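You operate a simulated robot arm through the tools that you are given. There is no shell and no other tool. Be economical: measure what you need, move in short steps, check, and stop when the job is done.

The job below is to be done with a simulated two-armed robot. You get a single attempt, and the scene is never put back.

Task
Take the cap off the clear jar and lay it down on the long bench.

The check looks at the end state, three seconds after you hand in, the way a careful person would. Anything else that was tipped, shoved, dropped, spilled or broken makes it a failure. Lids that push on must go on centred and level and be pressed home; caps that screw on are set level and turned clockwise until they are tight.

Robot
Two 7-joint arms with two-finger parallel grippers on one trunk, on a base that drives. Base frame: it is fixed to the floor where the robot stands at the start and does not move with it; the origin is under the middle of the robot, x ahead of it, y to its left, z up. Lengths are in m, angles in rad, forces in N, time in s.
The left shoulder is at the start at [0.02, 0.17, 1.253], the right one opposite. With the tool pointing down near the work surface each hand reaches from about 0.1 to 0.66 m from the robot's upright axis, wherever it stands, measured 20 degrees to its own side. Payload 3.8 kg a hand.
Tool frame (each hand has its own): the origin (TCP) lies between the finger pads and is the grasp point; the fingertips stand 0.03 m ahead of it; z points along the fingers, y is the line along which they close. Largest opening 0.11 m; finger width 0.02, thickness 0.01; the body of the gripper, 0.048 by 0.112 m, starts 0.055 m behind the TCP.
Orientation is that of the tool frame in the base frame, as a unit quaternion [x, y, z, w]. With the fingers straight down and closing along the base's y, the tool's x points along the base's -x, its y along +y and its z along -z.

Tools
- The arms move only by the tool arm_command. It takes "left_plan", "right_plan" or both (then of equal length, played together; a hand with none holds still); each is a list of rows, each a list of 7 numbers: the shift along the tool's x, y, z in units of 25 mm (1.0 is 25 mm), then the turn, a rotation vector about the tool's x, y, z in units of 6 degrees (1.0 is 6 degrees), then the opening, from 0 (shut) to 1 (fully open). In form: [[x, y, z, ax, ay, az, grip], ...]. A call has 1 to 8 rows; each row shifts and turns the commanded pose from where the row before left it, along the tool's axes as they then stand. A call with a number of a shift or a turn outside -1 to 1 is refused whole. Rows are played at 5 a second. More than 0.05 m and 0.15 rad between two rows, or a gripper value outside its range, and nothing of the call is played. A pose out of reach is approached as far as the arm can. The call stops where the force on the tool passes 40 N (or 10 N more than at its start, if that is more) or the arm is blocked; 0.2 s more then pass. Each finger travels about 0.072 m/s and halts on what it meets, pressing with about 25 N; the grip force reading is that of the motor and also rises with nothing between the fingers. The clock runs only during rows and for 0.2 s after the last one: add rows that do not move to give the fingers time. It gives the time, the measured TCP pose, the force on the tool (base axes), the opening and the grip force at its end, in the units of the frame above (readings bear some noise), with the torque about the TCP (base axes, N m) and any sound that the robot's microphone picked up.
- Cameras (640 x 400 px; columns grow to the right, rows downward): "scene" is now at [0.1071, 0.0076, 1.4]; the picture's right is [0.06, -1.00, 0.00], its down [-0.60, -0.03, -0.80] and it looks along [0.80, 0.04, -0.60] (base axes); focal length 294 px, centre (320, 200). "left" rides on the left gripper at [0.072, -0.017, -0.103] in its tool frame; the picture's right is [0.23, 0.97, 0.00], its down [-0.76, 0.18, -0.62] and it looks along [-0.61, 0.14, 0.78] (tool axes); focal length 222 px, centre (320, 200). "right" rides on the right gripper at [0.072, 0.017, -0.103] in its tool frame; the picture's right is [-0.23, 0.97, 0.00], its down [-0.76, -0.18, -0.62] and it looks along [-0.61, -0.14, 0.78] (tool axes); focal length 222 px, centre (320, 200). There is no depth. A picture from a camera that has moved, and an enlarged one, comes with that camera's place and axes in the base frame and with its lens.
- capture(camera): a new picture of that camera. It takes no simulated time.
- move_column(by): slides the trunk up (or, below 0, down) by that many m; the arms and the scene camera ride with it, the base frame stays. It gives what a move gives, with no picture.
- drive_base(legs): drives the robot by 1 to 6 legs, each [ahead, turn to the left] in m and rad, along the robot's own axes; the way and the turn of a leg run together, so that a leg with both is an arc; at most 1.5 m and 3.142 rad a leg. The arms and the cameras ride along, it lands a little off, and it stops where it bumps. It gives what a move gives.
- head_to(pan, tilt): turns the head with the scene camera to pan (to the left, within 1.396 rad either way) and tilt (down, from -0.506 to 1.204), counted from straight ahead of the robot. It gives what a move gives.
- inspect(camera, box): a new picture of the part [left, top, right, bottom] of that camera's present view, enlarged. It takes no simulated time.
- sign_off(): hands the job in; it is judged then, once.

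Go step by step. Nothing tells you exact positions but the pictures and the camera data: compare them with the known pose of the tool, close in by small moves and look again before you grip or let go. The budget is 120 turns and 92 pictures, counting those below and the enlarged ones. Unless the task says otherwise, let go and move clear before handing in, and close with one line.

The tools are called as name(argument=value, ...) on one line, values as JSON. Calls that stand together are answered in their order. arm_command: Moves the arms, as the interface text tells. Its arguments: {"type":"object","properties":{"left_plan":{"type":"array","items":{"type":"array","items":{"type":"number"}}},"right_plan":{"type":"array","items":{"type":"array","items":{"type":"number"}}}},"required":[]} The other tools are called the same way: move_column (by) slides the trunk up or down; drive_base (legs) drives the base; head_to (pan, tilt) turns the head that bears the scene camera; capture (camera) takes a picture; inspect (camera, box) takes an enlarged picture of a part of a camera's view; sign_off () hands the job in.

At the start:

```text
time_s: 0.0
left_position: [0.4327, 0.1433, 1.1863]
left_ee_rot: [0.0, 1.0, 0.0, 0.0]
left_force: [-0.2, 0.7, 0.7]
left_wrist_torque: [0.01, 0.03, 0.01]
left_grip_width: 0.11
left_finger_force: 0.0
right_position: [0.4101, -0.1854, 1.2246]
right_ee_rot: [0.001, 1.0, 0.0, 0.0]
right_force: [-0.2, 0.0, -0.2]
right_wrist_torque: [0.09, 0.02, 0.0]
right_grip_width: 0.11
right_finger_force: 0.1
trunk travel left (down, up): [-0.35, 0.22]
robot x, y, heading: [-0.0011, 0.0001, -0.0]
head pan, tilt: [0.056, 0.649]
```

scene: 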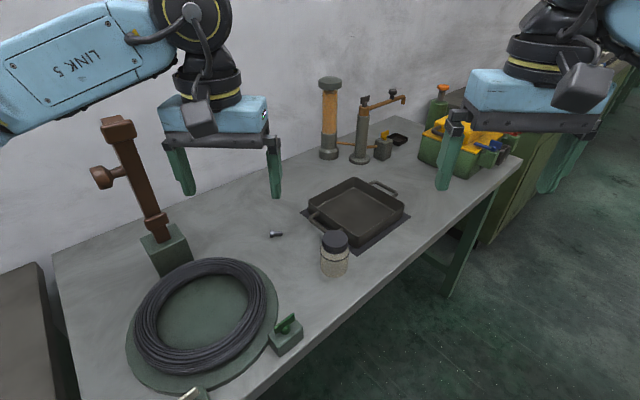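
right: 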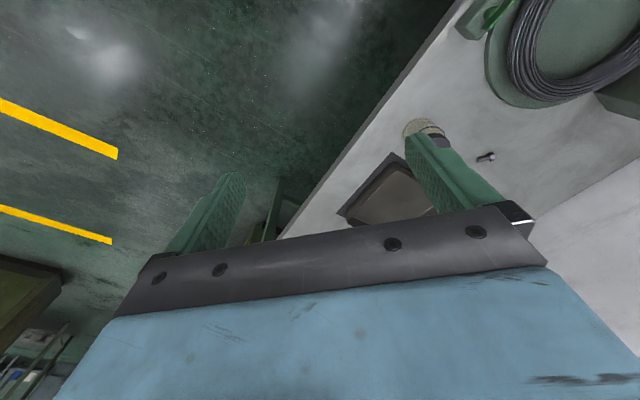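
left: 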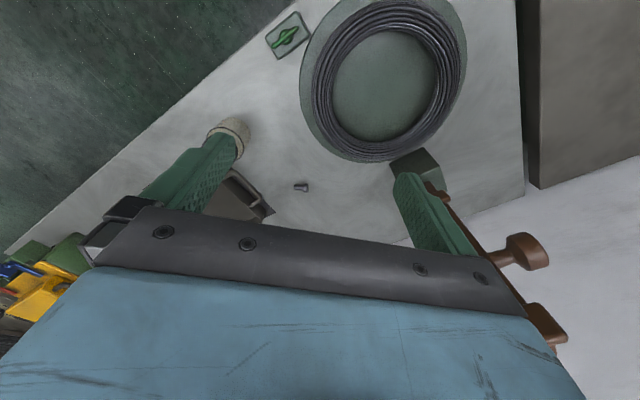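

The clear jar with a dark cap stands near the front edge of the long bench, at about pixel (335,253). I'll enlarge it first.

inspect(camera="scene", box=[270, 200, 398, 280])

inspect(camera="left", box=[160, 90, 320, 190])

inspect(camera="right", box=[360, 90, 520, 190])

```text
5.00 times, centred on (334, 240) of scene
camera zoom: at [0.1071, 0.0076, 1.4], right [0.06, -1.0, 0.0], down [-0.6, -0.03, -0.8], along [0.8, 0.04, -0.6], focal length 1472 px, centre (250, 0)
```

zoom: 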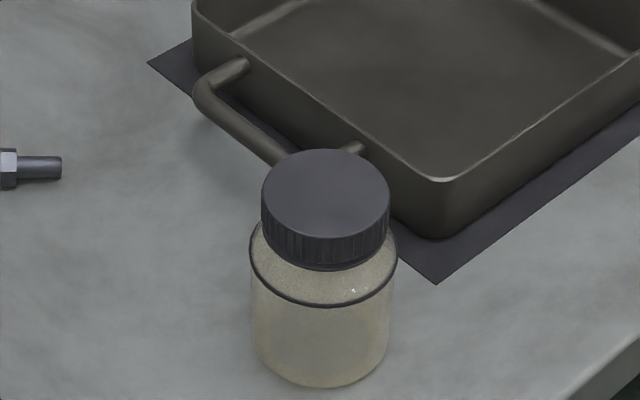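

```text
4.00 times, centred on (240, 140) of left
camera zoom: at [0.3594, 0.1268, 1.2899], right [-0.23, 0.97, 0.0], down [0.76, 0.18, 0.62], along [0.61, 0.14, -0.78], focal length 888 px, centre (640, 440)
```

zoom: 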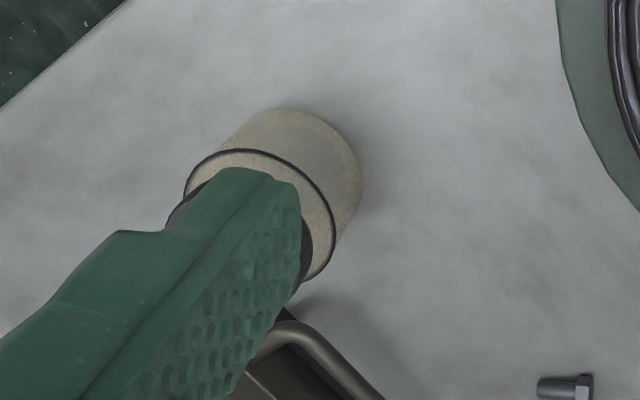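

```text
4.00 times, centred on (440, 140) of right
camera zoom: at [0.3372, -0.169, 1.3275], right [0.23, 0.97, 0.0], down [0.76, -0.18, 0.62], along [0.61, -0.14, -0.78], focal length 888 px, centre (-160, 440)
```

zoom: 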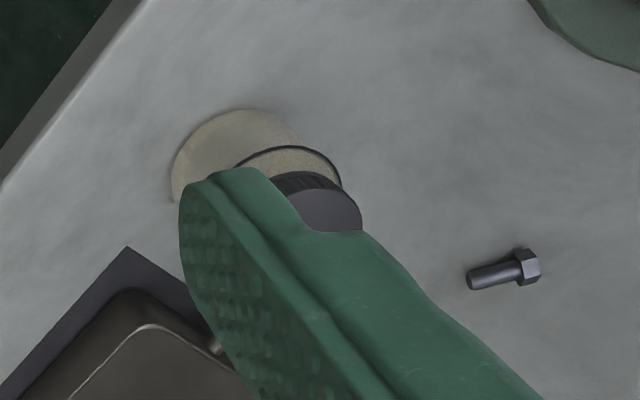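

The cap is ribbed, about 54 mm across and a screw type, with its top near z 0.96. The jar stands at about (0.56, 0.0) on a bench at about 0.86. I'll bring the right hand above it and move the left hand a little aside.

arm_command(left_plan=[[0, 1, 0, 0, 0, 0, 1], [0, 1, 0, 0, 0, 0, 1], [0, 1, 0, 0, 0, 0, 1], [0, 1, 0, 0, 0, 0, 1], [0, 0, 0, 0, 0, 0, 1], [0, 0, 0, 0, 0, 0, 1], [0, 0, 0, 0, 0, 0, 1], [0, 0, 0, 0, 0, 0, 1]], right_plan=[[-0.7, 0.9, 0.5, 0, 0, 0, 1], [-0.7, 0.9, 0.7, 0, 0, 0, 1], [-0.7, 0.9, 0.7, 0, 0, 0, 1], [-0.7, 0.9, 0.7, 0, 0, 0, 1], [-0.7, 0.9, 0.7, 0, 0, 0, 1], [-0.7, 0.9, 0.7, 0, 0, 0, 1], [-0.7, 0.9, 0.7, 0, 0, 0, 1], [-0.7, 0.9, 0.7, 0, 0, 0, 1]])

capture(camera="scene")

capture(camera="right")

capture(camera="left")

```text
time_s: 1.8
left_position: [0.4326, 0.2447, 1.1864]
left_ee_rot: [0.0, 1.0, -0.001, 0.0]
left_force: [0.5, 0.1, -0.4]
left_wrist_torque: [-0.03, -0.01, -0.02]
left_grip_width: 0.1102
left_finger_force: 0.1
right_position: [0.5508, -0.0042, 1.0859]
right_ee_rot: [0.0, 1.0, -0.001, 0.0]
right_force: [-0.9, 0.5, -0.2]
right_wrist_torque: [-0.02, 0.01, -0.04]
right_grip_width: 0.1101
right_finger_force: 0.0
trunk travel left (down, up): [-0.35, 0.22]
robot x, y, heading: [0.0003, -0.0037, 0.004]
head pan, tilt: [0.056, 0.649]
```

```text
85 pictures are left
camera scene: at [0.1073, 0.0088, 1.3999], right [0.06, -1.0, 0.0], down [-0.6, -0.03, -0.8], along [0.8, 0.04, -0.6], focal length 294 px, centre (320, 200)
```

scene: 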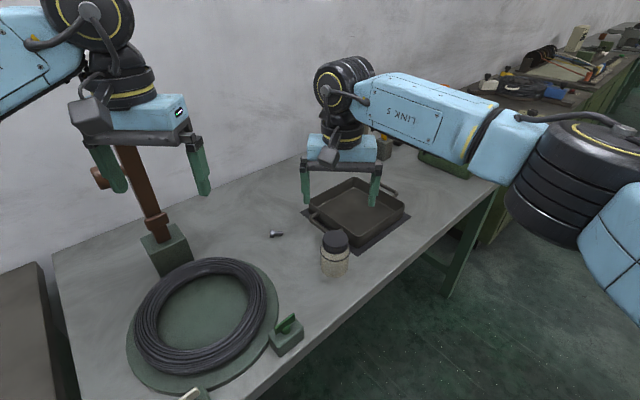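

```text
84 pictures are left
camera right: at [0.4775, 0.0116, 1.1895], right [0.23, 0.97, 0.0], down [0.76, -0.18, 0.62], along [0.61, -0.14, -0.78], focal length 222 px, centre (320, 200)
```

right: 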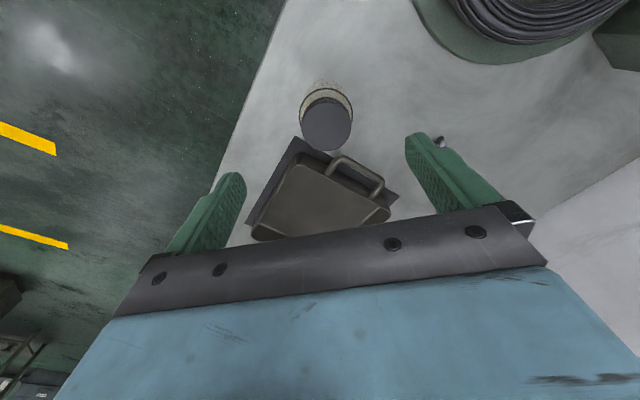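

```text
83 pictures are left
camera left: at [0.3604, 0.2283, 1.2895], right [-0.23, 0.97, 0.0], down [0.76, 0.18, 0.62], along [0.61, 0.14, -0.78], focal length 222 px, centre (320, 200)
```

left: 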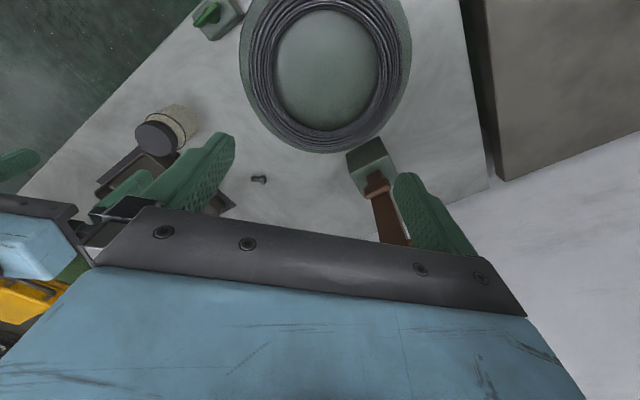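

The two views agree: the cap-top centre is about (0.564, 0.000, 0.952), with the cap 55 mm across and about 18 mm tall. I'll centre the right hand over it, turn it clockwise beforehand to leave travel for unscrewing, and descend part of the way.

arm_command(right_plan=[[-0.53, 0.17, 0, 0, 0, 0, 1], [0, 0, 0.3, 0, 0, 1, 1], [0, 0, 0.3, 0, 0, 1, 1], [0, 0, 0.3, 0, 0, 1, 1], [0, 0, 0.3, 0, 0, 1, 1], [0, 0, 0.4, 0, 0, 1, 0.9], [0, 0, 0.4, 0, 0, 1, 0.8], [0, 0, 0.4, 0, 0, 1, 0.8]])

capture(camera="scene")

capture(camera="right")

```text
time_s: 3.6
left_position: [0.4332, 0.2425, 1.1866]
left_ee_rot: [-0.001, 1.0, 0.0, -0.001]
left_force: [0.5, -0.1, 0.0]
left_wrist_torque: [-0.01, 0.02, 0.03]
left_grip_width: 0.1102
left_finger_force: 0.1
right_position: [0.563, -0.0017, 1.0285]
right_ee_rot: [0.359, 0.933, 0.0, 0.0]
right_force: [0.5, -0.4, -0.5]
right_wrist_torque: [0.01, 0.0, 0.01]
right_grip_width: 0.0881
right_finger_force: 0.0
trunk travel left (down, up): [-0.35, 0.22]
robot x, y, heading: [-0.0018, -0.0011, -0.004]
head pan, tilt: [0.056, 0.649]
```

```text
82 pictures are left
camera scene: at [0.1072, 0.0076, 1.4], right [0.06, -1.0, 0.0], down [-0.6, -0.03, -0.8], along [0.8, 0.04, -0.6], focal length 294 px, centre (320, 200)
```

scene: 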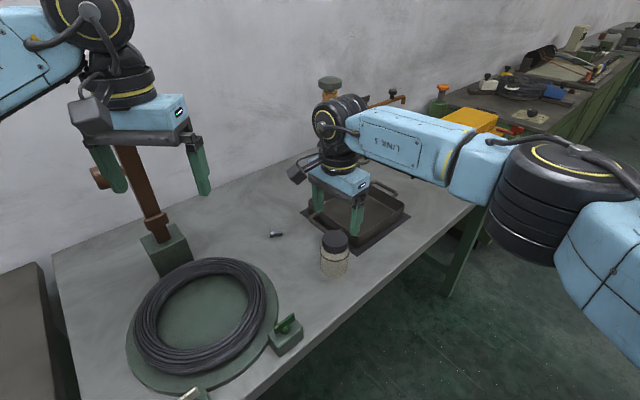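

```text
81 pictures are left
camera right: at [0.52, 0.0591, 1.1322], right [0.82, 0.57, 0.0], down [0.45, -0.64, 0.62], along [0.35, -0.51, -0.78], focal length 222 px, centre (320, 200)
```

right: 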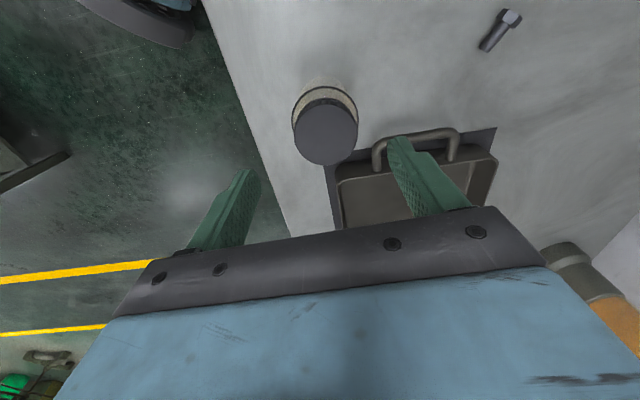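

The cap is centred below the hand to within a few mm. I'll descend so the fingertips straddle the cap, then check.

arm_command(right_plan=[[0.03, 0.13, 0.8, 0, 0, 0, 0.75], [0, 0, 0.8, 0, 0, 0, 0.75], [0, 0, 0.6, 0, 0, 0, 0.75], [0, 0, 0, 0, 0, 0, 0.75]])

inspect(camera="scene", box=[270, 200, 398, 280])

capture(camera="right")

```text
time_s: 4.6
left_position: [0.4343, 0.244, 1.186]
left_ee_rot: [0.0, 1.0, 0.0, 0.0]
left_force: [-0.5, -0.2, 0.4]
left_wrist_torque: [0.04, 0.0, 0.03]
left_grip_width: 0.1101
left_finger_force: 0.1
right_position: [0.5648, 0.002, 0.9738]
right_ee_rot: [0.358, 0.934, 0.0, 0.0]
right_force: [0.3, -0.5, 0.6]
right_wrist_torque: [-0.01, -0.01, 0.02]
right_grip_width: 0.0824
right_finger_force: 0.1
trunk travel left (down, up): [-0.35, 0.22]
robot x, y, heading: [0.0014, -0.0014, -0.001]
head pan, tilt: [0.056, 0.649]
```

```text
5.00 times, centred on (334, 240) of scene
camera zoom: at [0.107, 0.0074, 1.4], right [0.06, -1.0, 0.0], down [-0.6, -0.03, -0.8], along [0.8, 0.04, -0.6], focal length 1472 px, centre (250, 0)
```

zoom: 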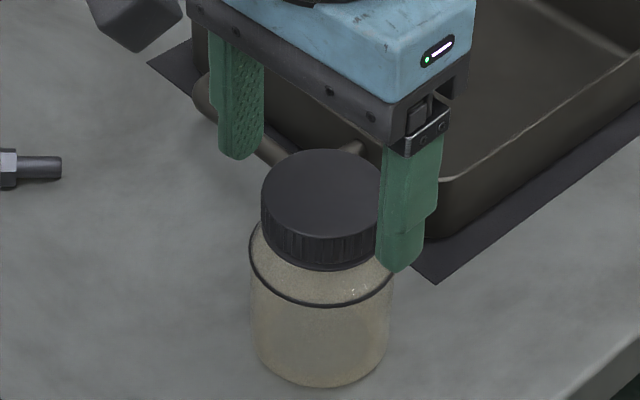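

```text
79 pictures are left
camera right: at [0.5208, 0.0624, 1.077], right [0.82, 0.57, 0.0], down [0.45, -0.64, 0.62], along [0.36, -0.51, -0.78], focal length 222 px, centre (320, 200)
```

right: 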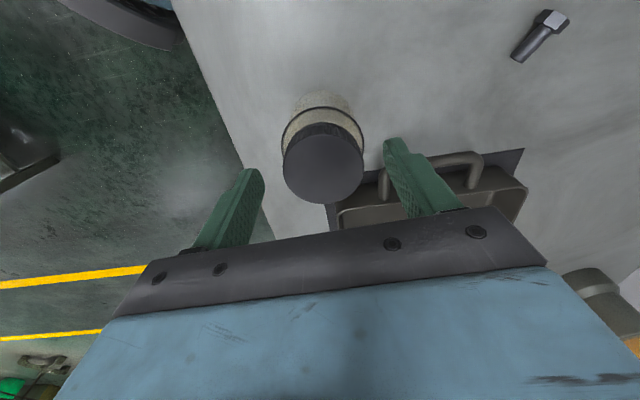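

The fingertips are centred about the cap. I'll lower 7 mm more and close.

arm_command(right_plan=[[0, 0, 0.3, 0, 0, 0, 0.7], [0, 0, 0, 0, 0, 0, 0.62], [0, 0, 0, 0, 0, 0, 0.55], [0, 0, 0, 0, 0, 0, 0.5], [0, 0, 0, 0, 0, 0, 0.4], [0, 0, 0, 0, 0, 0, 0.4]])

inspect(camera="scene", box=[270, 200, 398, 280])

```text
time_s: 6.0
left_position: [0.4326, 0.2441, 1.1864]
left_ee_rot: [0.0, 1.0, -0.001, 0.0]
left_force: [0.0, -0.6, -0.5]
left_wrist_torque: [0.02, 0.0, 0.01]
left_grip_width: 0.1098
left_finger_force: 0.1
right_position: [0.5639, 0.0013, 0.9656]
right_ee_rot: [0.358, 0.934, 0.0, 0.0]
right_force: [0.1, -0.3, 0.0]
right_wrist_torque: [0.03, -0.02, 0.0]
right_grip_width: 0.0533
right_finger_force: 25.0
trunk travel left (down, up): [-0.35, 0.22]
robot x, y, heading: [0.0015, -0.0033, 0.001]
head pan, tilt: [0.056, 0.649]
```

```text
5.00 times, centred on (334, 240) of scene
camera zoom: at [0.1071, 0.0076, 1.4], right [0.06, -1.0, 0.0], down [-0.6, -0.03, -0.8], along [0.8, 0.04, -0.6], focal length 1472 px, centre (250, 0)
```

zoom: 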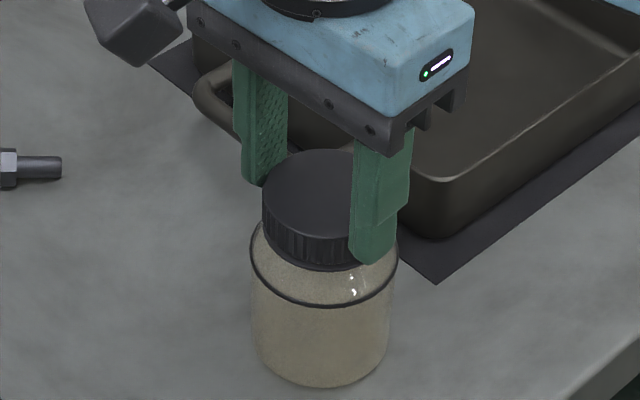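

The cap is gripped at 53 mm and the jar hasn't moved. I'll try a small counter-clockwise turn and read the torque.

arm_command(right_plan=[[0, 0, 0.1, 0, 0, -0.5, 0.4], [0, 0, 0, 0, 0, -1, 0.4], [0, 0, 0, 0, 0, -1, 0.4]])

inspect(camera="scene", box=[270, 200, 398, 280])

```text
time_s: 6.8
left_position: [0.4311, 0.244, 1.1872]
left_ee_rot: [0.0, 1.0, -0.001, 0.001]
left_force: [0.2, 0.4, -0.9]
left_wrist_torque: [0.0, -0.02, 0.0]
left_grip_width: 0.11
left_finger_force: 0.0
right_position: [0.5647, 0.0018, 0.9665]
right_ee_rot: [0.233, 0.973, 0.001, 0.002]
right_force: [-0.8, -1.0, 16.3]
right_wrist_torque: [-0.05, 0.12, -0.07]
right_grip_width: 0.0533
right_finger_force: 24.4
trunk travel left (down, up): [-0.35, 0.22]
robot x, y, heading: [0.0029, -0.0013, 0.006]
head pan, tilt: [0.056, 0.649]
```

```text
5.00 times, centred on (334, 240) of scene
camera zoom: at [0.1056, 0.0076, 1.4002], right [0.06, -1.0, 0.0], down [-0.6, -0.03, -0.8], along [0.8, 0.04, -0.6], focal length 1472 px, centre (250, 0)
```

zoom: 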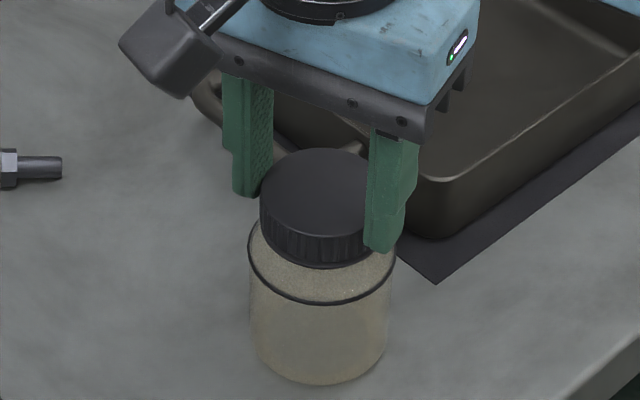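

It turned 15° with only 0.07 N m of torque, so either the cap is loosening or the jar is turning with it. I'll keep turning and watch the vertical force.

arm_command(right_plan=[[0, 0, 0, 0, 0, -1, 0.4], [0, 0, 0, 0, 0, -1, 0.4], [0, 0, 0, 0, 0, -1, 0.4], [0, 0, 0, 0, 0, -1, 0.4], [0, 0, 0, 0, 0, -1, 0.4], [0, 0, 0, 0, 0, -1, 0.4]])

inspect(camera="scene", box=[270, 200, 398, 280])

```text
time_s: 8.2
left_position: [0.4315, 0.2451, 1.1859]
left_ee_rot: [0.001, 1.0, 0.0, 0.001]
left_force: [0.1, -0.3, 0.4]
left_wrist_torque: [-0.05, -0.01, 0.01]
left_grip_width: 0.1099
left_finger_force: 0.0
right_position: [0.564, 0.0026, 0.9654]
right_ee_rot: [-0.079, 0.997, 0.0, 0.001]
right_force: [0.3, 0.6, 20.0]
right_wrist_torque: [0.01, -0.14, -0.09]
right_grip_width: 0.0536
right_finger_force: 24.6
trunk travel left (down, up): [-0.35, 0.22]
robot x, y, heading: [-0.0001, -0.0008, 0.005]
head pan, tilt: [0.056, 0.649]
```

```text
5.00 times, centred on (334, 240) of scene
camera zoom: at [0.1053, 0.0075, 1.4002], right [0.06, -1.0, 0.0], down [-0.6, -0.03, -0.8], along [0.8, 0.04, -0.6], focal length 1472 px, centre (250, 0)
```

zoom: 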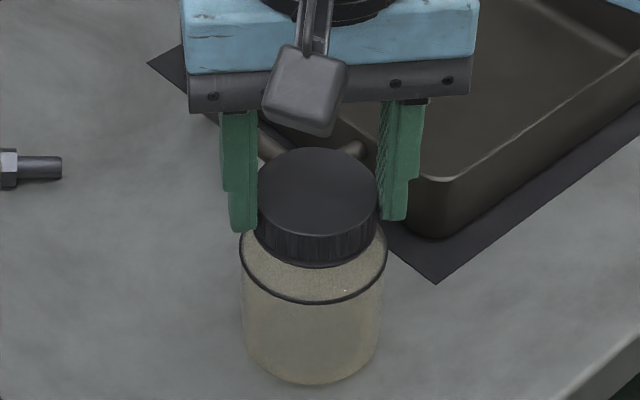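

The torque stayed proportional to the downward force and the jar crept about 4 mm, so the jar is turning with the cap. It needs the left hand to hold it. I'll release, raise the right hand and turn it back, and start reorienting the left hand for a near-horizontal grip from the left.

arm_command(right_plan=[[0, 0, -0.1, 0, 0, 0, 0.4], [0, 0, 0, 0, 0, 0, 0.8], [0, 0, 0, 0, 0, 0, 0.8], [0, 0, -1, 0, 0, 0, 0.8], [0, 0, -1, 0, 0, 1, 0.8], [0, 0, -1, 0, 0, 1, 0.8], [0, 0, -1, 0, 0, 1, 0.8], [0, 0, 0, 0, 0, 1, 0.8]], left_plan=[[0, 1, 0, 0, 0, -1, 1], [0, 0, 0, 0, 0, -1, 1], [0, 0, 0, 0, 0, -1, 1], [0, 0, 0, 0, 0, -1, 1], [0, 0, 0, 0, 0, -1, 1], [0, 0, 0, 0, 0, -1, 1], [0, 0, 0, 0, 0, -1, 1], [0, 0, 0, 0, 0, -1, 1]])

arm_command(right_plan=[[0, 0, -1, 0, 0, 1, 0.8], [0, 0, -1, 0, 0, 1, 0.8], [0, 0, 0, 0, 0, 1, 0.8], [0, 0, 0, 0, 0, 1, 0.8], [0, 0, 0, 0, 0, 1, 0.8], [0, 0, 0, 0, 0, 1, 0.8], [0, 0, 0, 0, 0, 0, 0.8], [0, 0, 0, 0, 0, 0, 0.8]], left_plan=[[0, 0, 0, 0, 0, -1, 1], [0, 0, 0, 0, 0, -1, 1], [0, 0, 0, 0, 0, -1, 1], [0, 0, 0, 0, 0, -1, 1], [0, 0, 0, 0, 0, -1, 1], [0, 0, 0, 0, 0, -1, 1], [0, 0, 0, 0, 0, -1, 1], [0, 0, 0, 0, 0, 0, 1]])

capture(camera="scene")

capture(camera="right")

```text
time_s: 10.0
left_position: [0.4325, 0.2681, 1.187]
left_ee_rot: [-0.408, 0.913, 0.0, 0.0]
left_force: [0.0, -0.1, 0.3]
left_wrist_torque: [-0.01, 0.04, 0.01]
left_grip_width: 0.11
left_finger_force: 0.0
right_position: [0.5652, 0.002, 1.0663]
right_ee_rot: [0.131, 0.991, 0.0, 0.0]
right_force: [0.0, -0.3, -0.3]
right_wrist_torque: [0.01, 0.01, -0.01]
right_grip_width: 0.0881
right_finger_force: 0.1
trunk travel left (down, up): [-0.35, 0.22]
robot x, y, heading: [0.0015, -0.001, 0.003]
head pan, tilt: [0.056, 0.649]
```

```text
time_s: 11.8
left_position: [0.4339, 0.2691, 1.1863]
left_ee_rot: [0.709, -0.706, 0.0, 0.0]
left_force: [1.1, 0.2, 0.8]
left_wrist_torque: [-0.01, -0.01, 0.01]
left_grip_width: 0.1101
left_finger_force: 0.1
right_position: [0.5654, 0.0005, 1.1159]
right_ee_rot: [0.431, 0.903, 0.001, -0.001]
right_force: [0.9, -0.3, 0.1]
right_wrist_torque: [-0.01, 0.02, 0.01]
right_grip_width: 0.0879
right_finger_force: 0.1
trunk travel left (down, up): [-0.35, 0.22]
robot x, y, heading: [0.0011, -0.0015, 0.004]
head pan, tilt: [0.056, 0.649]
```

```text
75 pictures are left
camera scene: at [0.1071, 0.0076, 1.4], right [0.06, -1.0, 0.0], down [-0.6, -0.03, -0.8], along [0.8, 0.04, -0.6], focal length 294 px, centre (320, 200)
```

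scene: 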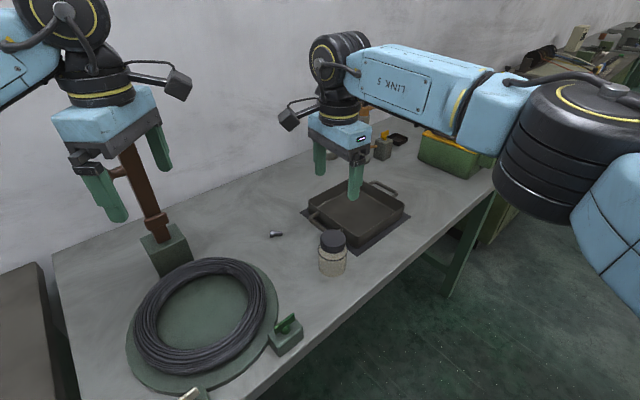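

```text
74 pictures are left
camera right: at [0.5324, 0.0678, 1.2198], right [0.9, 0.44, 0.0], down [0.34, -0.7, 0.62], along [0.27, -0.56, -0.78], focal length 222 px, centre (320, 200)
```

right: 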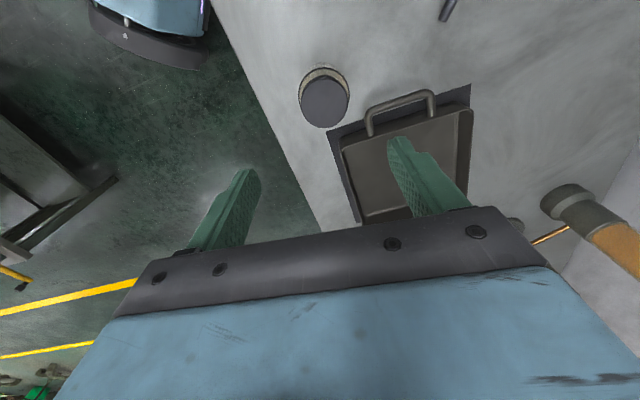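

The tall post stands at about (0.56, 0.39), so I'll come in diagonally from the robot's left, heading (0.5, -0.87) and tilted 20° down. I'm rotating the left hand up high first.

arm_command(left_plan=[[0, 0, 0, 0, 0, -1, 1], [0, 0, 0, 0, 0, -1, 1], [0, 0, 0, 0, 0, -1, 1], [0, 0, 0, 0, 0, -1, 1], [0, 0, 0, 0, 0, -1, 1], [0, 0, 0, 0, 1, 0, 1], [0, 0, 0, 0, 1, 0, 1], [0, 0, 0, 0, 1, 0, 1]])

arm_command(left_plan=[[0, 0, 0, 0, 1, 0, 1], [0, 0, 0, 0, 1, 0, 1], [0, 0, 0, 0, 1, 0, 1], [0, 0, 0, 0, 1, 0, 1], [0, 0, 0, 0, 1, 0, 1], [0, 0, 0, 0, 1, 0, 0.9], [0, 0, 0, 0, 1, 0, 0.8], [0, 0, 0, 0, 1, 0, 0.8]])

capture(camera="scene")

capture(camera="left")

```text
time_s: 13.6
left_position: [0.4322, 0.2701, 1.1868]
left_ee_rot: [0.855, -0.494, 0.136, 0.078]
left_force: [-0.2, 0.2, -0.2]
left_wrist_torque: [0.01, 0.04, -0.03]
left_grip_width: 0.11
left_finger_force: 0.0
right_position: [0.5648, 0.0018, 1.1172]
right_ee_rot: [0.43, 0.903, 0.0, 0.0]
right_force: [0.2, -0.2, -0.3]
right_wrist_torque: [0.0, -0.02, -0.02]
right_grip_width: 0.0878
right_finger_force: 0.1
trunk travel left (down, up): [-0.35, 0.22]
robot x, y, heading: [-0.0008, 0.002, -0.003]
head pan, tilt: [0.056, 0.649]
```

```text
time_s: 15.4
left_position: [0.4339, 0.2702, 1.1858]
left_ee_rot: [0.726, -0.42, 0.472, 0.273]
left_force: [0.9, 0.3, 0.2]
left_wrist_torque: [0.0, -0.04, 0.01]
left_grip_width: 0.0879
left_finger_force: 0.2
right_position: [0.5648, 0.0022, 1.1167]
right_ee_rot: [0.431, 0.902, 0.001, 0.0]
right_force: [0.5, -0.2, -0.4]
right_wrist_torque: [0.0, -0.02, 0.02]
right_grip_width: 0.088
right_finger_force: 0.0
trunk travel left (down, up): [-0.35, 0.22]
robot x, y, heading: [0.0007, 0.0016, -0.001]
head pan, tilt: [0.056, 0.649]
```

```text
73 pictures are left
camera scene: at [0.1069, 0.0078, 1.4], right [0.06, -1.0, 0.0], down [-0.6, -0.03, -0.8], along [0.8, 0.04, -0.6], focal length 294 px, centre (320, 200)
```

scene: 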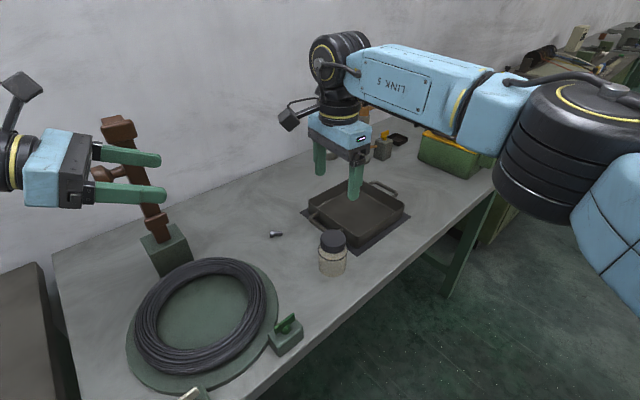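

```text
72 pictures are left
camera left: at [0.4138, 0.334, 1.2948], right [-0.8, -0.57, 0.21], down [-0.59, 0.67, -0.44], along [0.11, -0.48, -0.87], focal length 222 px, centre (320, 200)
```

left: 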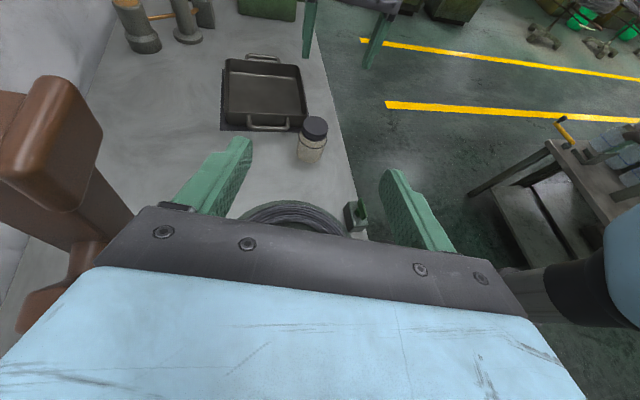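

The left hand points at the jar cleanly. I'll move it down toward a pre-grasp point behind the jar and look again.

arm_command(left_plan=[[-0.4, 0.1, 0.9, 0, 0.5, 0, 0.8], [-0.4, 0.1, 0.9, 0, 0, 0, 0.8], [-0.4, 0.1, 0.9, 0, 0, 0, 0.8], [-0.4, 0.1, 0.9, 0, 0, 0, 0.8], [-0.4, 0.1, 0.9, 0, 0, 0, 0.8], [-0.4, 0.1, 0.9, 0, 0, 0, 0.8], [-0.4, 0.1, 0.9, 0, 0, 0, 0.8], [-0.4, 0.1, 0.9, 0, 0, 0, 0.8]])

capture(camera="scene")

capture(camera="left")

inspect(camera="scene", box=[270, 200, 398, 280])

```text
time_s: 17.2
left_position: [0.4854, 0.1374, 1.0467]
left_ee_rot: [0.714, -0.412, 0.491, 0.283]
left_force: [0.0, 0.8, -0.3]
left_wrist_torque: [-0.03, 0.01, 0.01]
left_grip_width: 0.0881
left_finger_force: 0.1
right_position: [0.5669, 0.0016, 1.1179]
right_ee_rot: [0.43, 0.903, -0.001, 0.0]
right_force: [-0.2, -0.4, 0.4]
right_wrist_torque: [0.01, 0.02, 0.01]
right_grip_width: 0.0879
right_finger_force: 0.0
trunk travel left (down, up): [-0.35, 0.22]
robot x, y, heading: [0.0022, 0.0007, -0.006]
head pan, tilt: [0.056, 0.649]
```

```text
71 pictures are left
camera scene: at [0.1074, 0.0073, 1.3999], right [0.06, -1.0, 0.0], down [-0.6, -0.03, -0.8], along [0.8, 0.04, -0.6], focal length 294 px, centre (320, 200)
```

scene: 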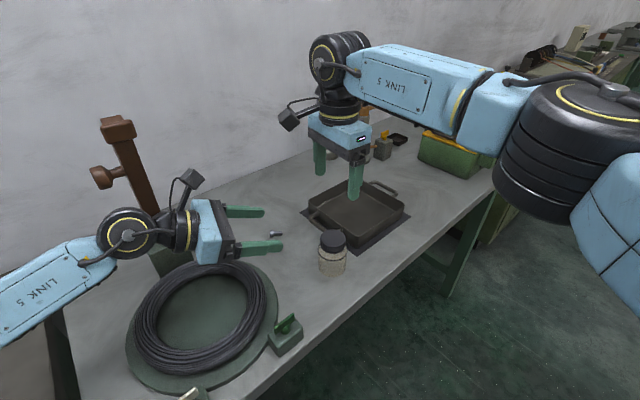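

```text
70 pictures are left
camera left: at [0.4635, 0.207, 1.1511], right [-0.8, -0.56, 0.21], down [-0.58, 0.65, -0.49], along [0.13, -0.51, -0.85], focal length 222 px, centre (320, 200)
```

left: 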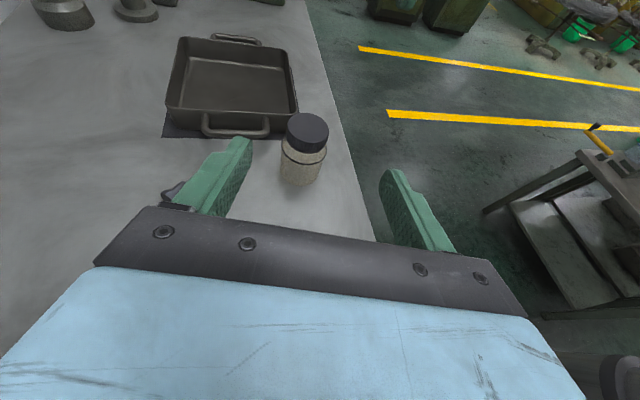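

```text
5.00 times, centred on (334, 240) of scene
camera zoom: at [0.1074, 0.0073, 1.3999], right [0.06, -1.0, 0.0], down [-0.6, -0.03, -0.8], along [0.8, 0.04, -0.6], focal length 1472 px, centre (250, 0)
```

zoom: 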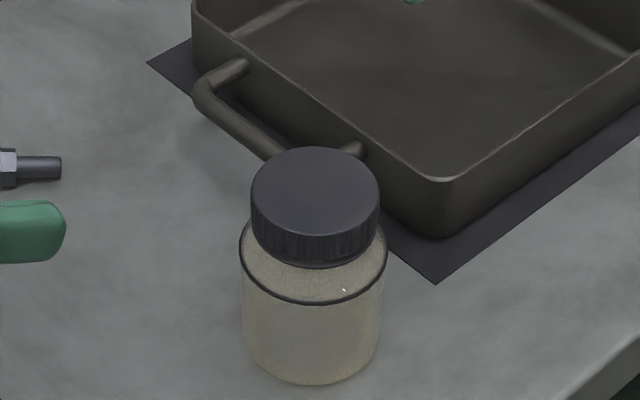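

The jar is now at about (0.566, 0.004). Before going lower I want to see the left elbow, so I'll pan the head.

head_to(pan=0.75, tilt=0.75)

capture(camera="scene")

```text
time_s: 18.3
left_position: [0.4847, 0.1374, 1.0466]
left_ee_rot: [0.714, -0.411, 0.491, 0.282]
left_force: [-0.2, 0.4, 0.3]
left_wrist_torque: [-0.03, 0.0, 0.01]
left_grip_width: 0.088
left_finger_force: 0.0
right_position: [0.5652, 0.0011, 1.117]
right_ee_rot: [0.431, 0.902, 0.0, 0.0]
right_force: [-0.1, 0.3, -0.4]
right_wrist_torque: [0.0, 0.01, 0.02]
right_grip_width: 0.0879
right_finger_force: 0.1
trunk travel left (down, up): [-0.35, 0.22]
robot x, y, heading: [0.0019, -0.0034, 0.002]
head pan, tilt: [0.75, 0.75]
```

```text
68 pictures are left
camera scene: at [0.0811, 0.0592, 1.3913], right [0.68, -0.73, 0.0], down [-0.5, -0.46, -0.73], along [0.54, 0.5, -0.68], focal length 294 px, centre (320, 200)
```

scene: 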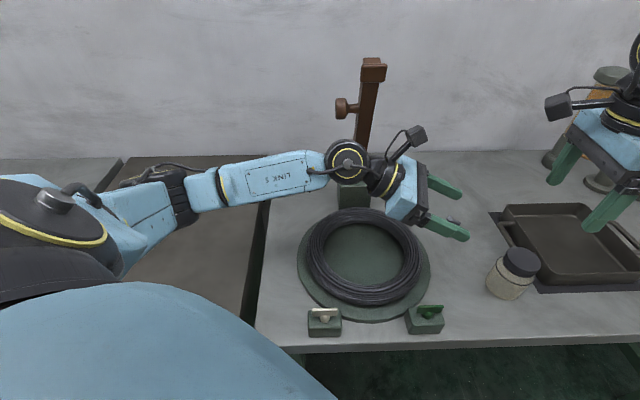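

The left elbow is well clear. I'll move to the pre-grasp point about 11 cm short of the jar.

arm_command(left_plan=[[-0.8, 0, 0.4, 0, 0, 0, 0.8], [-0.8, 0, 0.6, 0, 0, 0, 0.8], [-0.8, 0, 0.8, 0, 0, 0, 0.8], [-0.8, -0.16, 0.8, 0, 0, 0, 0.8], [-0.16, 0, 0.7, 0, 0, 0, 0.8], [0, 0, 0, 0, 0, 0, 0.8]])

capture(camera="scene")

capture(camera="left")

```text
time_s: 19.7
left_position: [0.512, 0.1004, 0.9376]
left_ee_rot: [0.714, -0.412, 0.49, 0.283]
left_force: [0.3, -0.1, -0.1]
left_wrist_torque: [0.02, 0.03, 0.04]
left_grip_width: 0.0881
left_finger_force: 0.1
right_position: [0.5652, 0.0004, 1.1164]
right_ee_rot: [0.431, 0.903, 0.0, 0.001]
right_force: [0.8, 0.7, 0.5]
right_wrist_torque: [-0.02, 0.01, 0.0]
right_grip_width: 0.0883
right_finger_force: 0.1
trunk travel left (down, up): [-0.35, 0.22]
robot x, y, heading: [-0.0013, -0.0016, 0.001]
head pan, tilt: [0.75, 0.75]
```

```text
67 pictures are left
camera scene: at [0.0809, 0.0595, 1.3913], right [0.68, -0.73, 0.0], down [-0.5, -0.47, -0.73], along [0.53, 0.5, -0.68], focal length 294 px, centre (320, 200)
```

scene: 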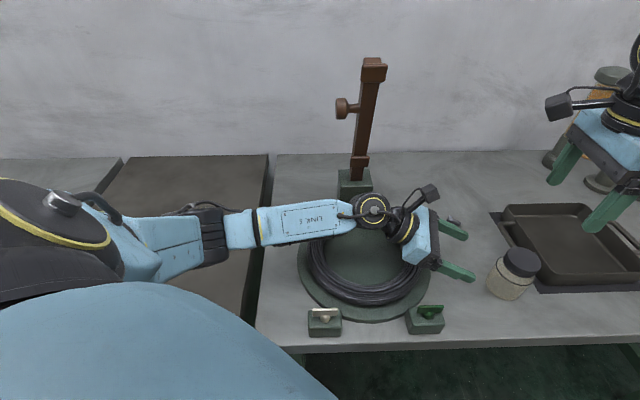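

```text
66 pictures are left
camera left: at [0.4897, 0.1701, 1.0427], right [-0.8, -0.56, 0.21], down [-0.58, 0.65, -0.49], along [0.13, -0.51, -0.85], focal length 222 px, centre (320, 200)
```

left: 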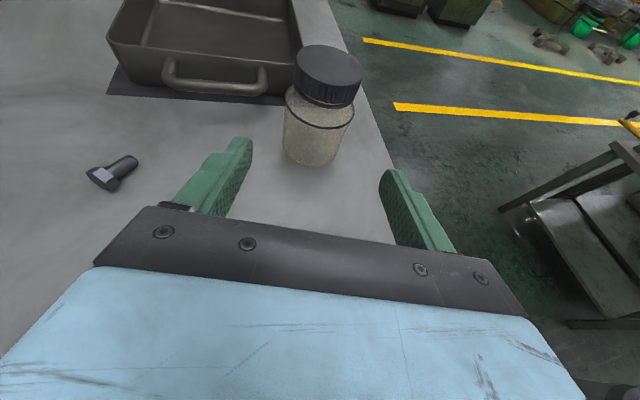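

The jar lies on the left hand's approach line, so I'll advance about 10 cm with the fingers open.

arm_command(left_plan=[[0, 0, 1, 0, 0, 0, 0.8], [0, 0, 1, 0, 0, 0, 0.8], [0, 0, 1, 0, 0, 0, 0.8], [0, 0, 0.7, 0, 0, 0, 0.8], [0, 0, 0.5, 0, 0, 0, 0.8], [0, 0, 0, 0, 0, 0, 0.8]])

capture(camera="left")

head_to(pan=0.056, tilt=0.649)

inspect(camera="scene", box=[254, 190, 414, 290])

```text
time_s: 21.1
left_position: [0.5623, 0.0136, 0.9023]
left_ee_rot: [0.714, -0.412, 0.491, 0.283]
left_force: [0.4, -0.8, 0.4]
left_wrist_torque: [0.01, -0.01, 0.01]
left_grip_width: 0.0879
left_finger_force: 0.2
right_position: [0.5662, 0.0015, 1.1164]
right_ee_rot: [0.431, 0.902, 0.0, 0.0]
right_force: [0.0, 0.4, 0.2]
right_wrist_torque: [0.0, -0.01, 0.0]
right_grip_width: 0.088
right_finger_force: 0.1
trunk travel left (down, up): [-0.35, 0.22]
robot x, y, heading: [-0.0026, 0.0006, 0.004]
head pan, tilt: [0.75, 0.75]
```

```text
65 pictures are left
camera left: at [0.5401, 0.0838, 1.0058], right [-0.8, -0.56, 0.21], down [-0.58, 0.65, -0.49], along [0.13, -0.52, -0.85], focal length 222 px, centre (320, 200)
```

left: 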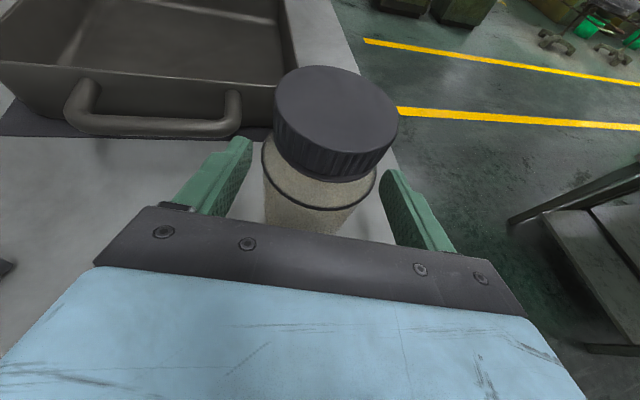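

```text
time_s: 22.1
left_position: [0.5613, 0.014, 0.9014]
left_ee_rot: [0.714, -0.412, 0.49, 0.283]
left_force: [-0.1, -0.1, -0.4]
left_wrist_torque: [-0.04, 0.0, -0.04]
left_grip_width: 0.0879
left_finger_force: 0.0
right_position: [0.5643, 0.001, 1.1166]
right_ee_rot: [0.43, 0.903, 0.0, -0.001]
right_force: [-0.4, 0.3, -1.0]
right_wrist_torque: [-0.04, 0.0, 0.02]
right_grip_width: 0.088
right_finger_force: 0.1
trunk travel left (down, up): [-0.35, 0.22]
robot x, y, heading: [-0.0011, 0.0031, 0.002]
head pan, tilt: [0.056, 0.649]
```

```text
4.00 times, centred on (334, 240) of scene
camera zoom: at [0.1071, 0.0076, 1.3999], right [0.06, -1.0, 0.0], down [-0.6, -0.03, -0.8], along [0.8, 0.05, -0.6], focal length 1178 px, centre (264, 40)
```

zoom: 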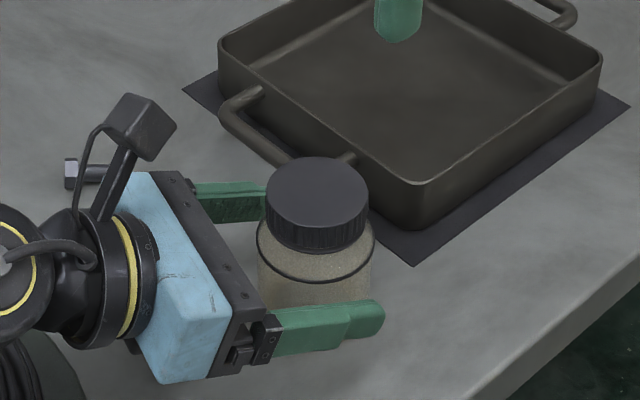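

The fingers straddle the jar body, whose band sits at about z 0.905. I'll lower the left hand 1 cm to grip below the band, then close gently.

arm_command(left_plan=[[-0.37, 0, 0.14, 0, 0, 0, 0.8], [0, 0, 0, 0, 0, 0, 0.72], [0, 0, 0, 0, 0, 0, 0.66], [0, 0, 0, 0, 0, 0, 0.62], [0, 0, 0, 0, 0, 0, 0.58], [0, 0, 0, 0, 0, 0, 0.5], [0, 0, 0, 0, 0, 0, 0.5]])

inspect(camera="scene", box=[254, 190, 414, 290])

capture(camera="left")

```text
time_s: 23.7
left_position: [0.5601, 0.0143, 0.8913]
left_ee_rot: [0.714, -0.412, 0.49, 0.283]
left_force: [0.4, 0.4, 1.0]
left_wrist_torque: [-0.03, -0.03, 0.04]
left_grip_width: 0.0647
left_finger_force: 25.1
right_position: [0.566, 0.0011, 1.1149]
right_ee_rot: [0.431, 0.903, 0.001, 0.0]
right_force: [0.1, -0.3, 0.0]
right_wrist_torque: [0.04, 0.02, -0.02]
right_grip_width: 0.088
right_finger_force: 0.0
trunk travel left (down, up): [-0.35, 0.22]
robot x, y, heading: [0.001, 0.0005, -0.001]
head pan, tilt: [0.056, 0.649]
```

```text
4.00 times, centred on (334, 240) of scene
camera zoom: at [0.1071, 0.0076, 1.3999], right [0.06, -1.0, 0.0], down [-0.6, -0.03, -0.8], along [0.8, 0.04, -0.6], focal length 1178 px, centre (264, 40)
```

zoom: 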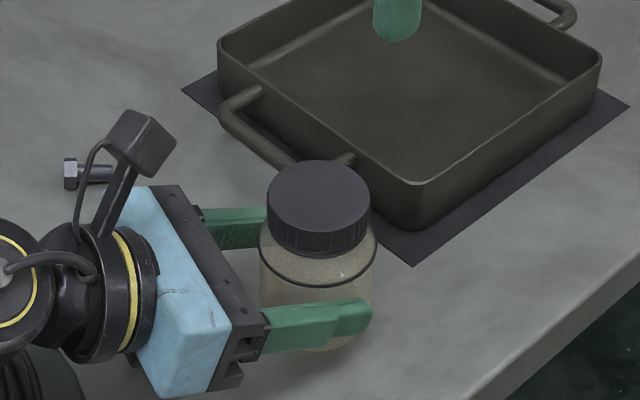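

```text
62 pictures are left
camera left: at [0.5391, 0.0839, 0.9959], right [-0.8, -0.56, 0.21], down [-0.58, 0.65, -0.49], along [0.13, -0.51, -0.85], focal length 222 px, centre (320, 200)
```

left: 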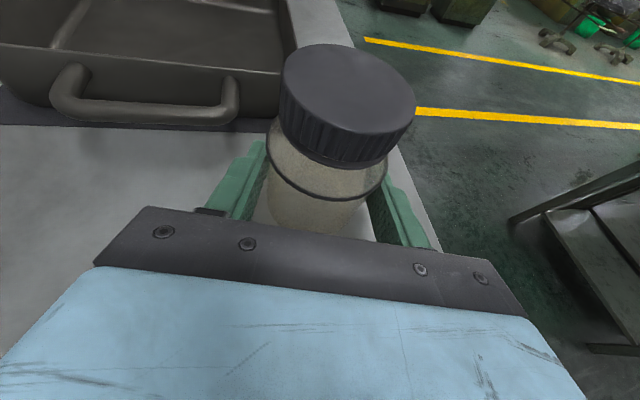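

The jar is held at 65 mm. I'll lower the right hand above the cap and check alignment.

arm_command(right_plan=[[0.13, 0, 1, 0, 0, 0, 0.8], [0, 0, 1, 0, 0, 0, 0.8], [0, 0, 1, 0, 0, 0, 0.75], [0, 0, 1, 0, 0, 0, 0.75], [0, 0, 0.8, 0, 0, 0, 0.75], [0, 0, 0, 0, 0, 0, 0.75]])

capture(camera="right")

inspect(camera="scene", box=[254, 190, 414, 290])

```text
time_s: 25.1
left_position: [0.5597, 0.0148, 0.8913]
left_ee_rot: [0.714, -0.412, 0.49, 0.283]
left_force: [-0.1, -0.2, -0.4]
left_wrist_torque: [0.0, -0.02, 0.0]
left_grip_width: 0.0648
left_finger_force: 24.5
right_position: [0.5641, 0.0033, 0.9964]
right_ee_rot: [0.431, 0.903, -0.001, 0.001]
right_force: [0.1, 0.4, 0.6]
right_wrist_torque: [0.01, 0.01, 0.02]
right_grip_width: 0.0827
right_finger_force: 0.1
trunk travel left (down, up): [-0.35, 0.22]
robot x, y, heading: [-0.0013, 0.0014, -0.0]
head pan, tilt: [0.056, 0.649]
```

```text
61 pictures are left
camera right: at [0.5297, 0.0702, 1.0996], right [0.9, 0.44, 0.0], down [0.34, -0.7, 0.62], along [0.27, -0.56, -0.78], focal length 222 px, centre (320, 200)
```

right: 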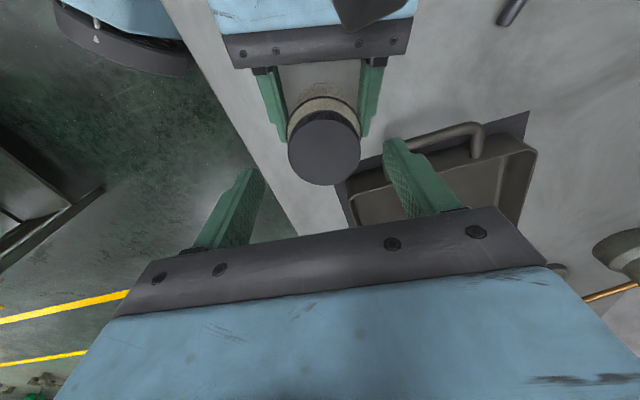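

```text
4.00 times, centred on (334, 240) of scene
camera zoom: at [0.1071, 0.0075, 1.3999], right [0.06, -1.0, 0.0], down [-0.6, -0.03, -0.8], along [0.8, 0.04, -0.6], focal length 1178 px, centre (264, 40)
```

zoom: 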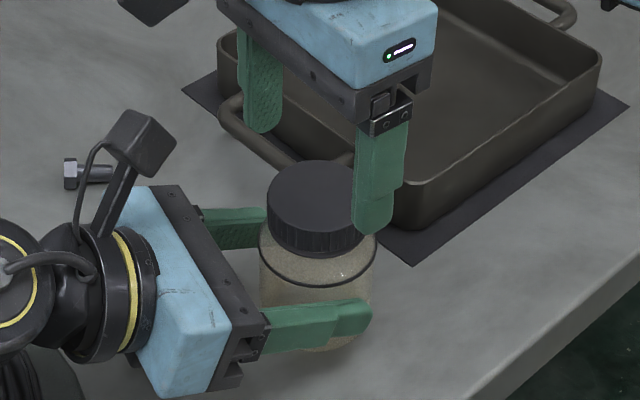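

The cap is centred to within 3 mm. I'll adjust slightly, descend 30 mm and close on the cap.

arm_command(right_plan=[[0.12, 0, 0.6, 0, 0, 0, 0.75], [0, 0, 0.6, 0, 0, 0, 0.72], [0, 0, 0, 0, 0, 0, 0.62], [0, 0, 0, 0, 0, 0, 0.55], [0, 0, 0, 0, 0, 0, 0.5], [0, 0, 0, 0, 0, 0, 0.4], [0, 0, 0, 0, 0, 0, 0.4]])

inspect(camera="scene", box=[254, 190, 414, 290])

```text
time_s: 26.7
left_position: [0.5605, 0.0144, 0.8912]
left_ee_rot: [0.713, -0.413, 0.49, 0.285]
left_force: [-6.8, -3.4, 2.6]
left_wrist_torque: [0.14, -0.35, -0.15]
left_grip_width: 0.0649
left_finger_force: 25.4
right_position: [0.5624, 0.0058, 0.968]
right_ee_rot: [0.43, 0.903, 0.0, 0.0]
right_force: [7.5, 3.8, -1.6]
right_wrist_torque: [0.09, -0.22, 0.08]
right_grip_width: 0.0536
right_finger_force: 24.3
trunk travel left (down, up): [-0.35, 0.22]
robot x, y, heading: [0.001, 0.0003, -0.004]
head pan, tilt: [0.056, 0.649]
```

```text
4.00 times, centred on (334, 240) of scene
camera zoom: at [0.1071, 0.0076, 1.3999], right [0.06, -1.0, 0.0], down [-0.6, -0.03, -0.8], along [0.8, 0.04, -0.6], focal length 1178 px, centre (264, 40)
```

zoom: 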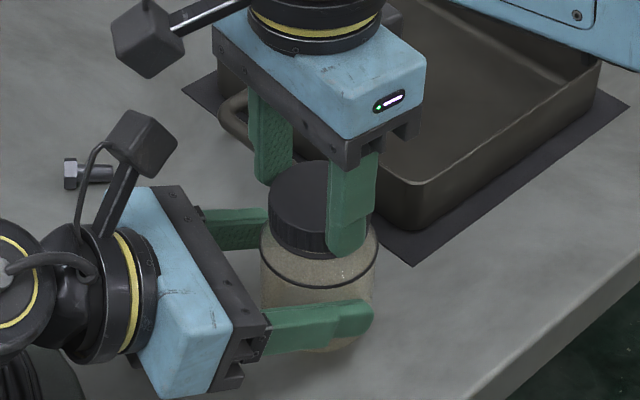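

Both hands are holding, with a mild 8 N sideways preload. I'll ease that off and turn the cap counter-clockwise.

arm_command(right_plan=[[0, 0.05, 0, 0, 0, 0, 0.4], [0, 0, 0, 0, 0, -0.5, 0.4], [0, 0, 0, 0, 0, -1, 0.4], [0, 0, 0, 0, 0, -1, 0.4]])

```text
time_s: 27.7
left_position: [0.5607, 0.0148, 0.8906]
left_ee_rot: [0.714, -0.411, 0.491, 0.283]
left_force: [2.4, 0.2, -0.5]
left_wrist_torque: [-0.11, 0.23, 0.05]
left_grip_width: 0.0648
left_finger_force: 24.7
right_position: [0.562, 0.0063, 0.9667]
right_ee_rot: [0.31, 0.951, 0.0, -0.001]
right_force: [-3.1, -0.9, 3.6]
right_wrist_torque: [0.01, 0.04, -0.01]
right_grip_width: 0.0533
right_finger_force: 24.9
trunk travel left (down, up): [-0.35, 0.22]
robot x, y, heading: [-0.0026, -0.0024, 0.003]
head pan, tilt: [0.056, 0.649]
```

It turns with almost no torque while the jar stays put, so the cap is unscrewing. I'll continue.

arm_command(right_plan=[[0, 0, 0, 0, 0, -1, 0.4], [0, 0, 0, 0, 0, -1, 0.4], [0, 0, -0.02, 0, 0, -1, 0.4], [0, 0, 0, 0, 0, -1, 0.4], [0, 0, 0, 0, 0, -1, 0.4], [0, 0, -0.02, 0, 0, -1, 0.4], [0, 0, 0, 0, 0, -1, 0.4], [0, 0, 0, 0, 0, -1, 0.4]])

inspect(camera="scene", box=[254, 190, 414, 290])

```text
time_s: 29.5
left_position: [0.5613, 0.0166, 0.8924]
left_ee_rot: [0.714, -0.411, 0.492, 0.282]
left_force: [20.9, 14.2, -4.6]
left_wrist_torque: [-0.37, 0.56, 0.31]
left_grip_width: 0.0641
left_finger_force: 25.1
right_position: [0.5625, 0.0072, 0.9672]
right_ee_rot: [-0.105, 0.994, -0.001, -0.003]
right_force: [-18.4, -13.7, 10.9]
right_wrist_torque: [-0.57, 0.68, -0.07]
right_grip_width: 0.0532
right_finger_force: 25.1
trunk travel left (down, up): [-0.35, 0.22]
robot x, y, heading: [0.0004, 0.003, 0.001]
head pan, tilt: [0.056, 0.649]
```

```text
4.00 times, centred on (334, 240) of scene
camera zoom: at [0.1068, 0.0076, 1.4], right [0.06, -1.0, 0.0], down [-0.6, -0.03, -0.8], along [0.8, 0.04, -0.6], focal length 1178 px, centre (264, 40)
```

zoom: 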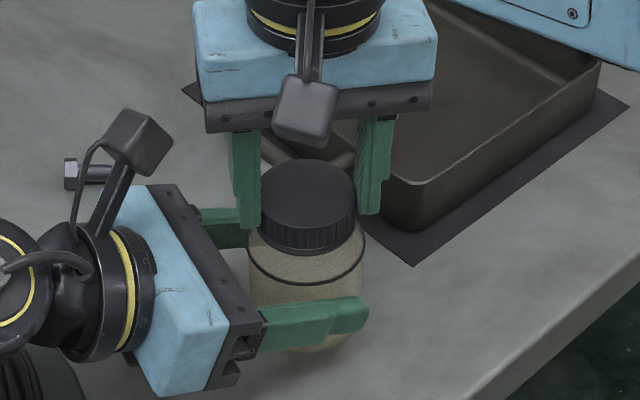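

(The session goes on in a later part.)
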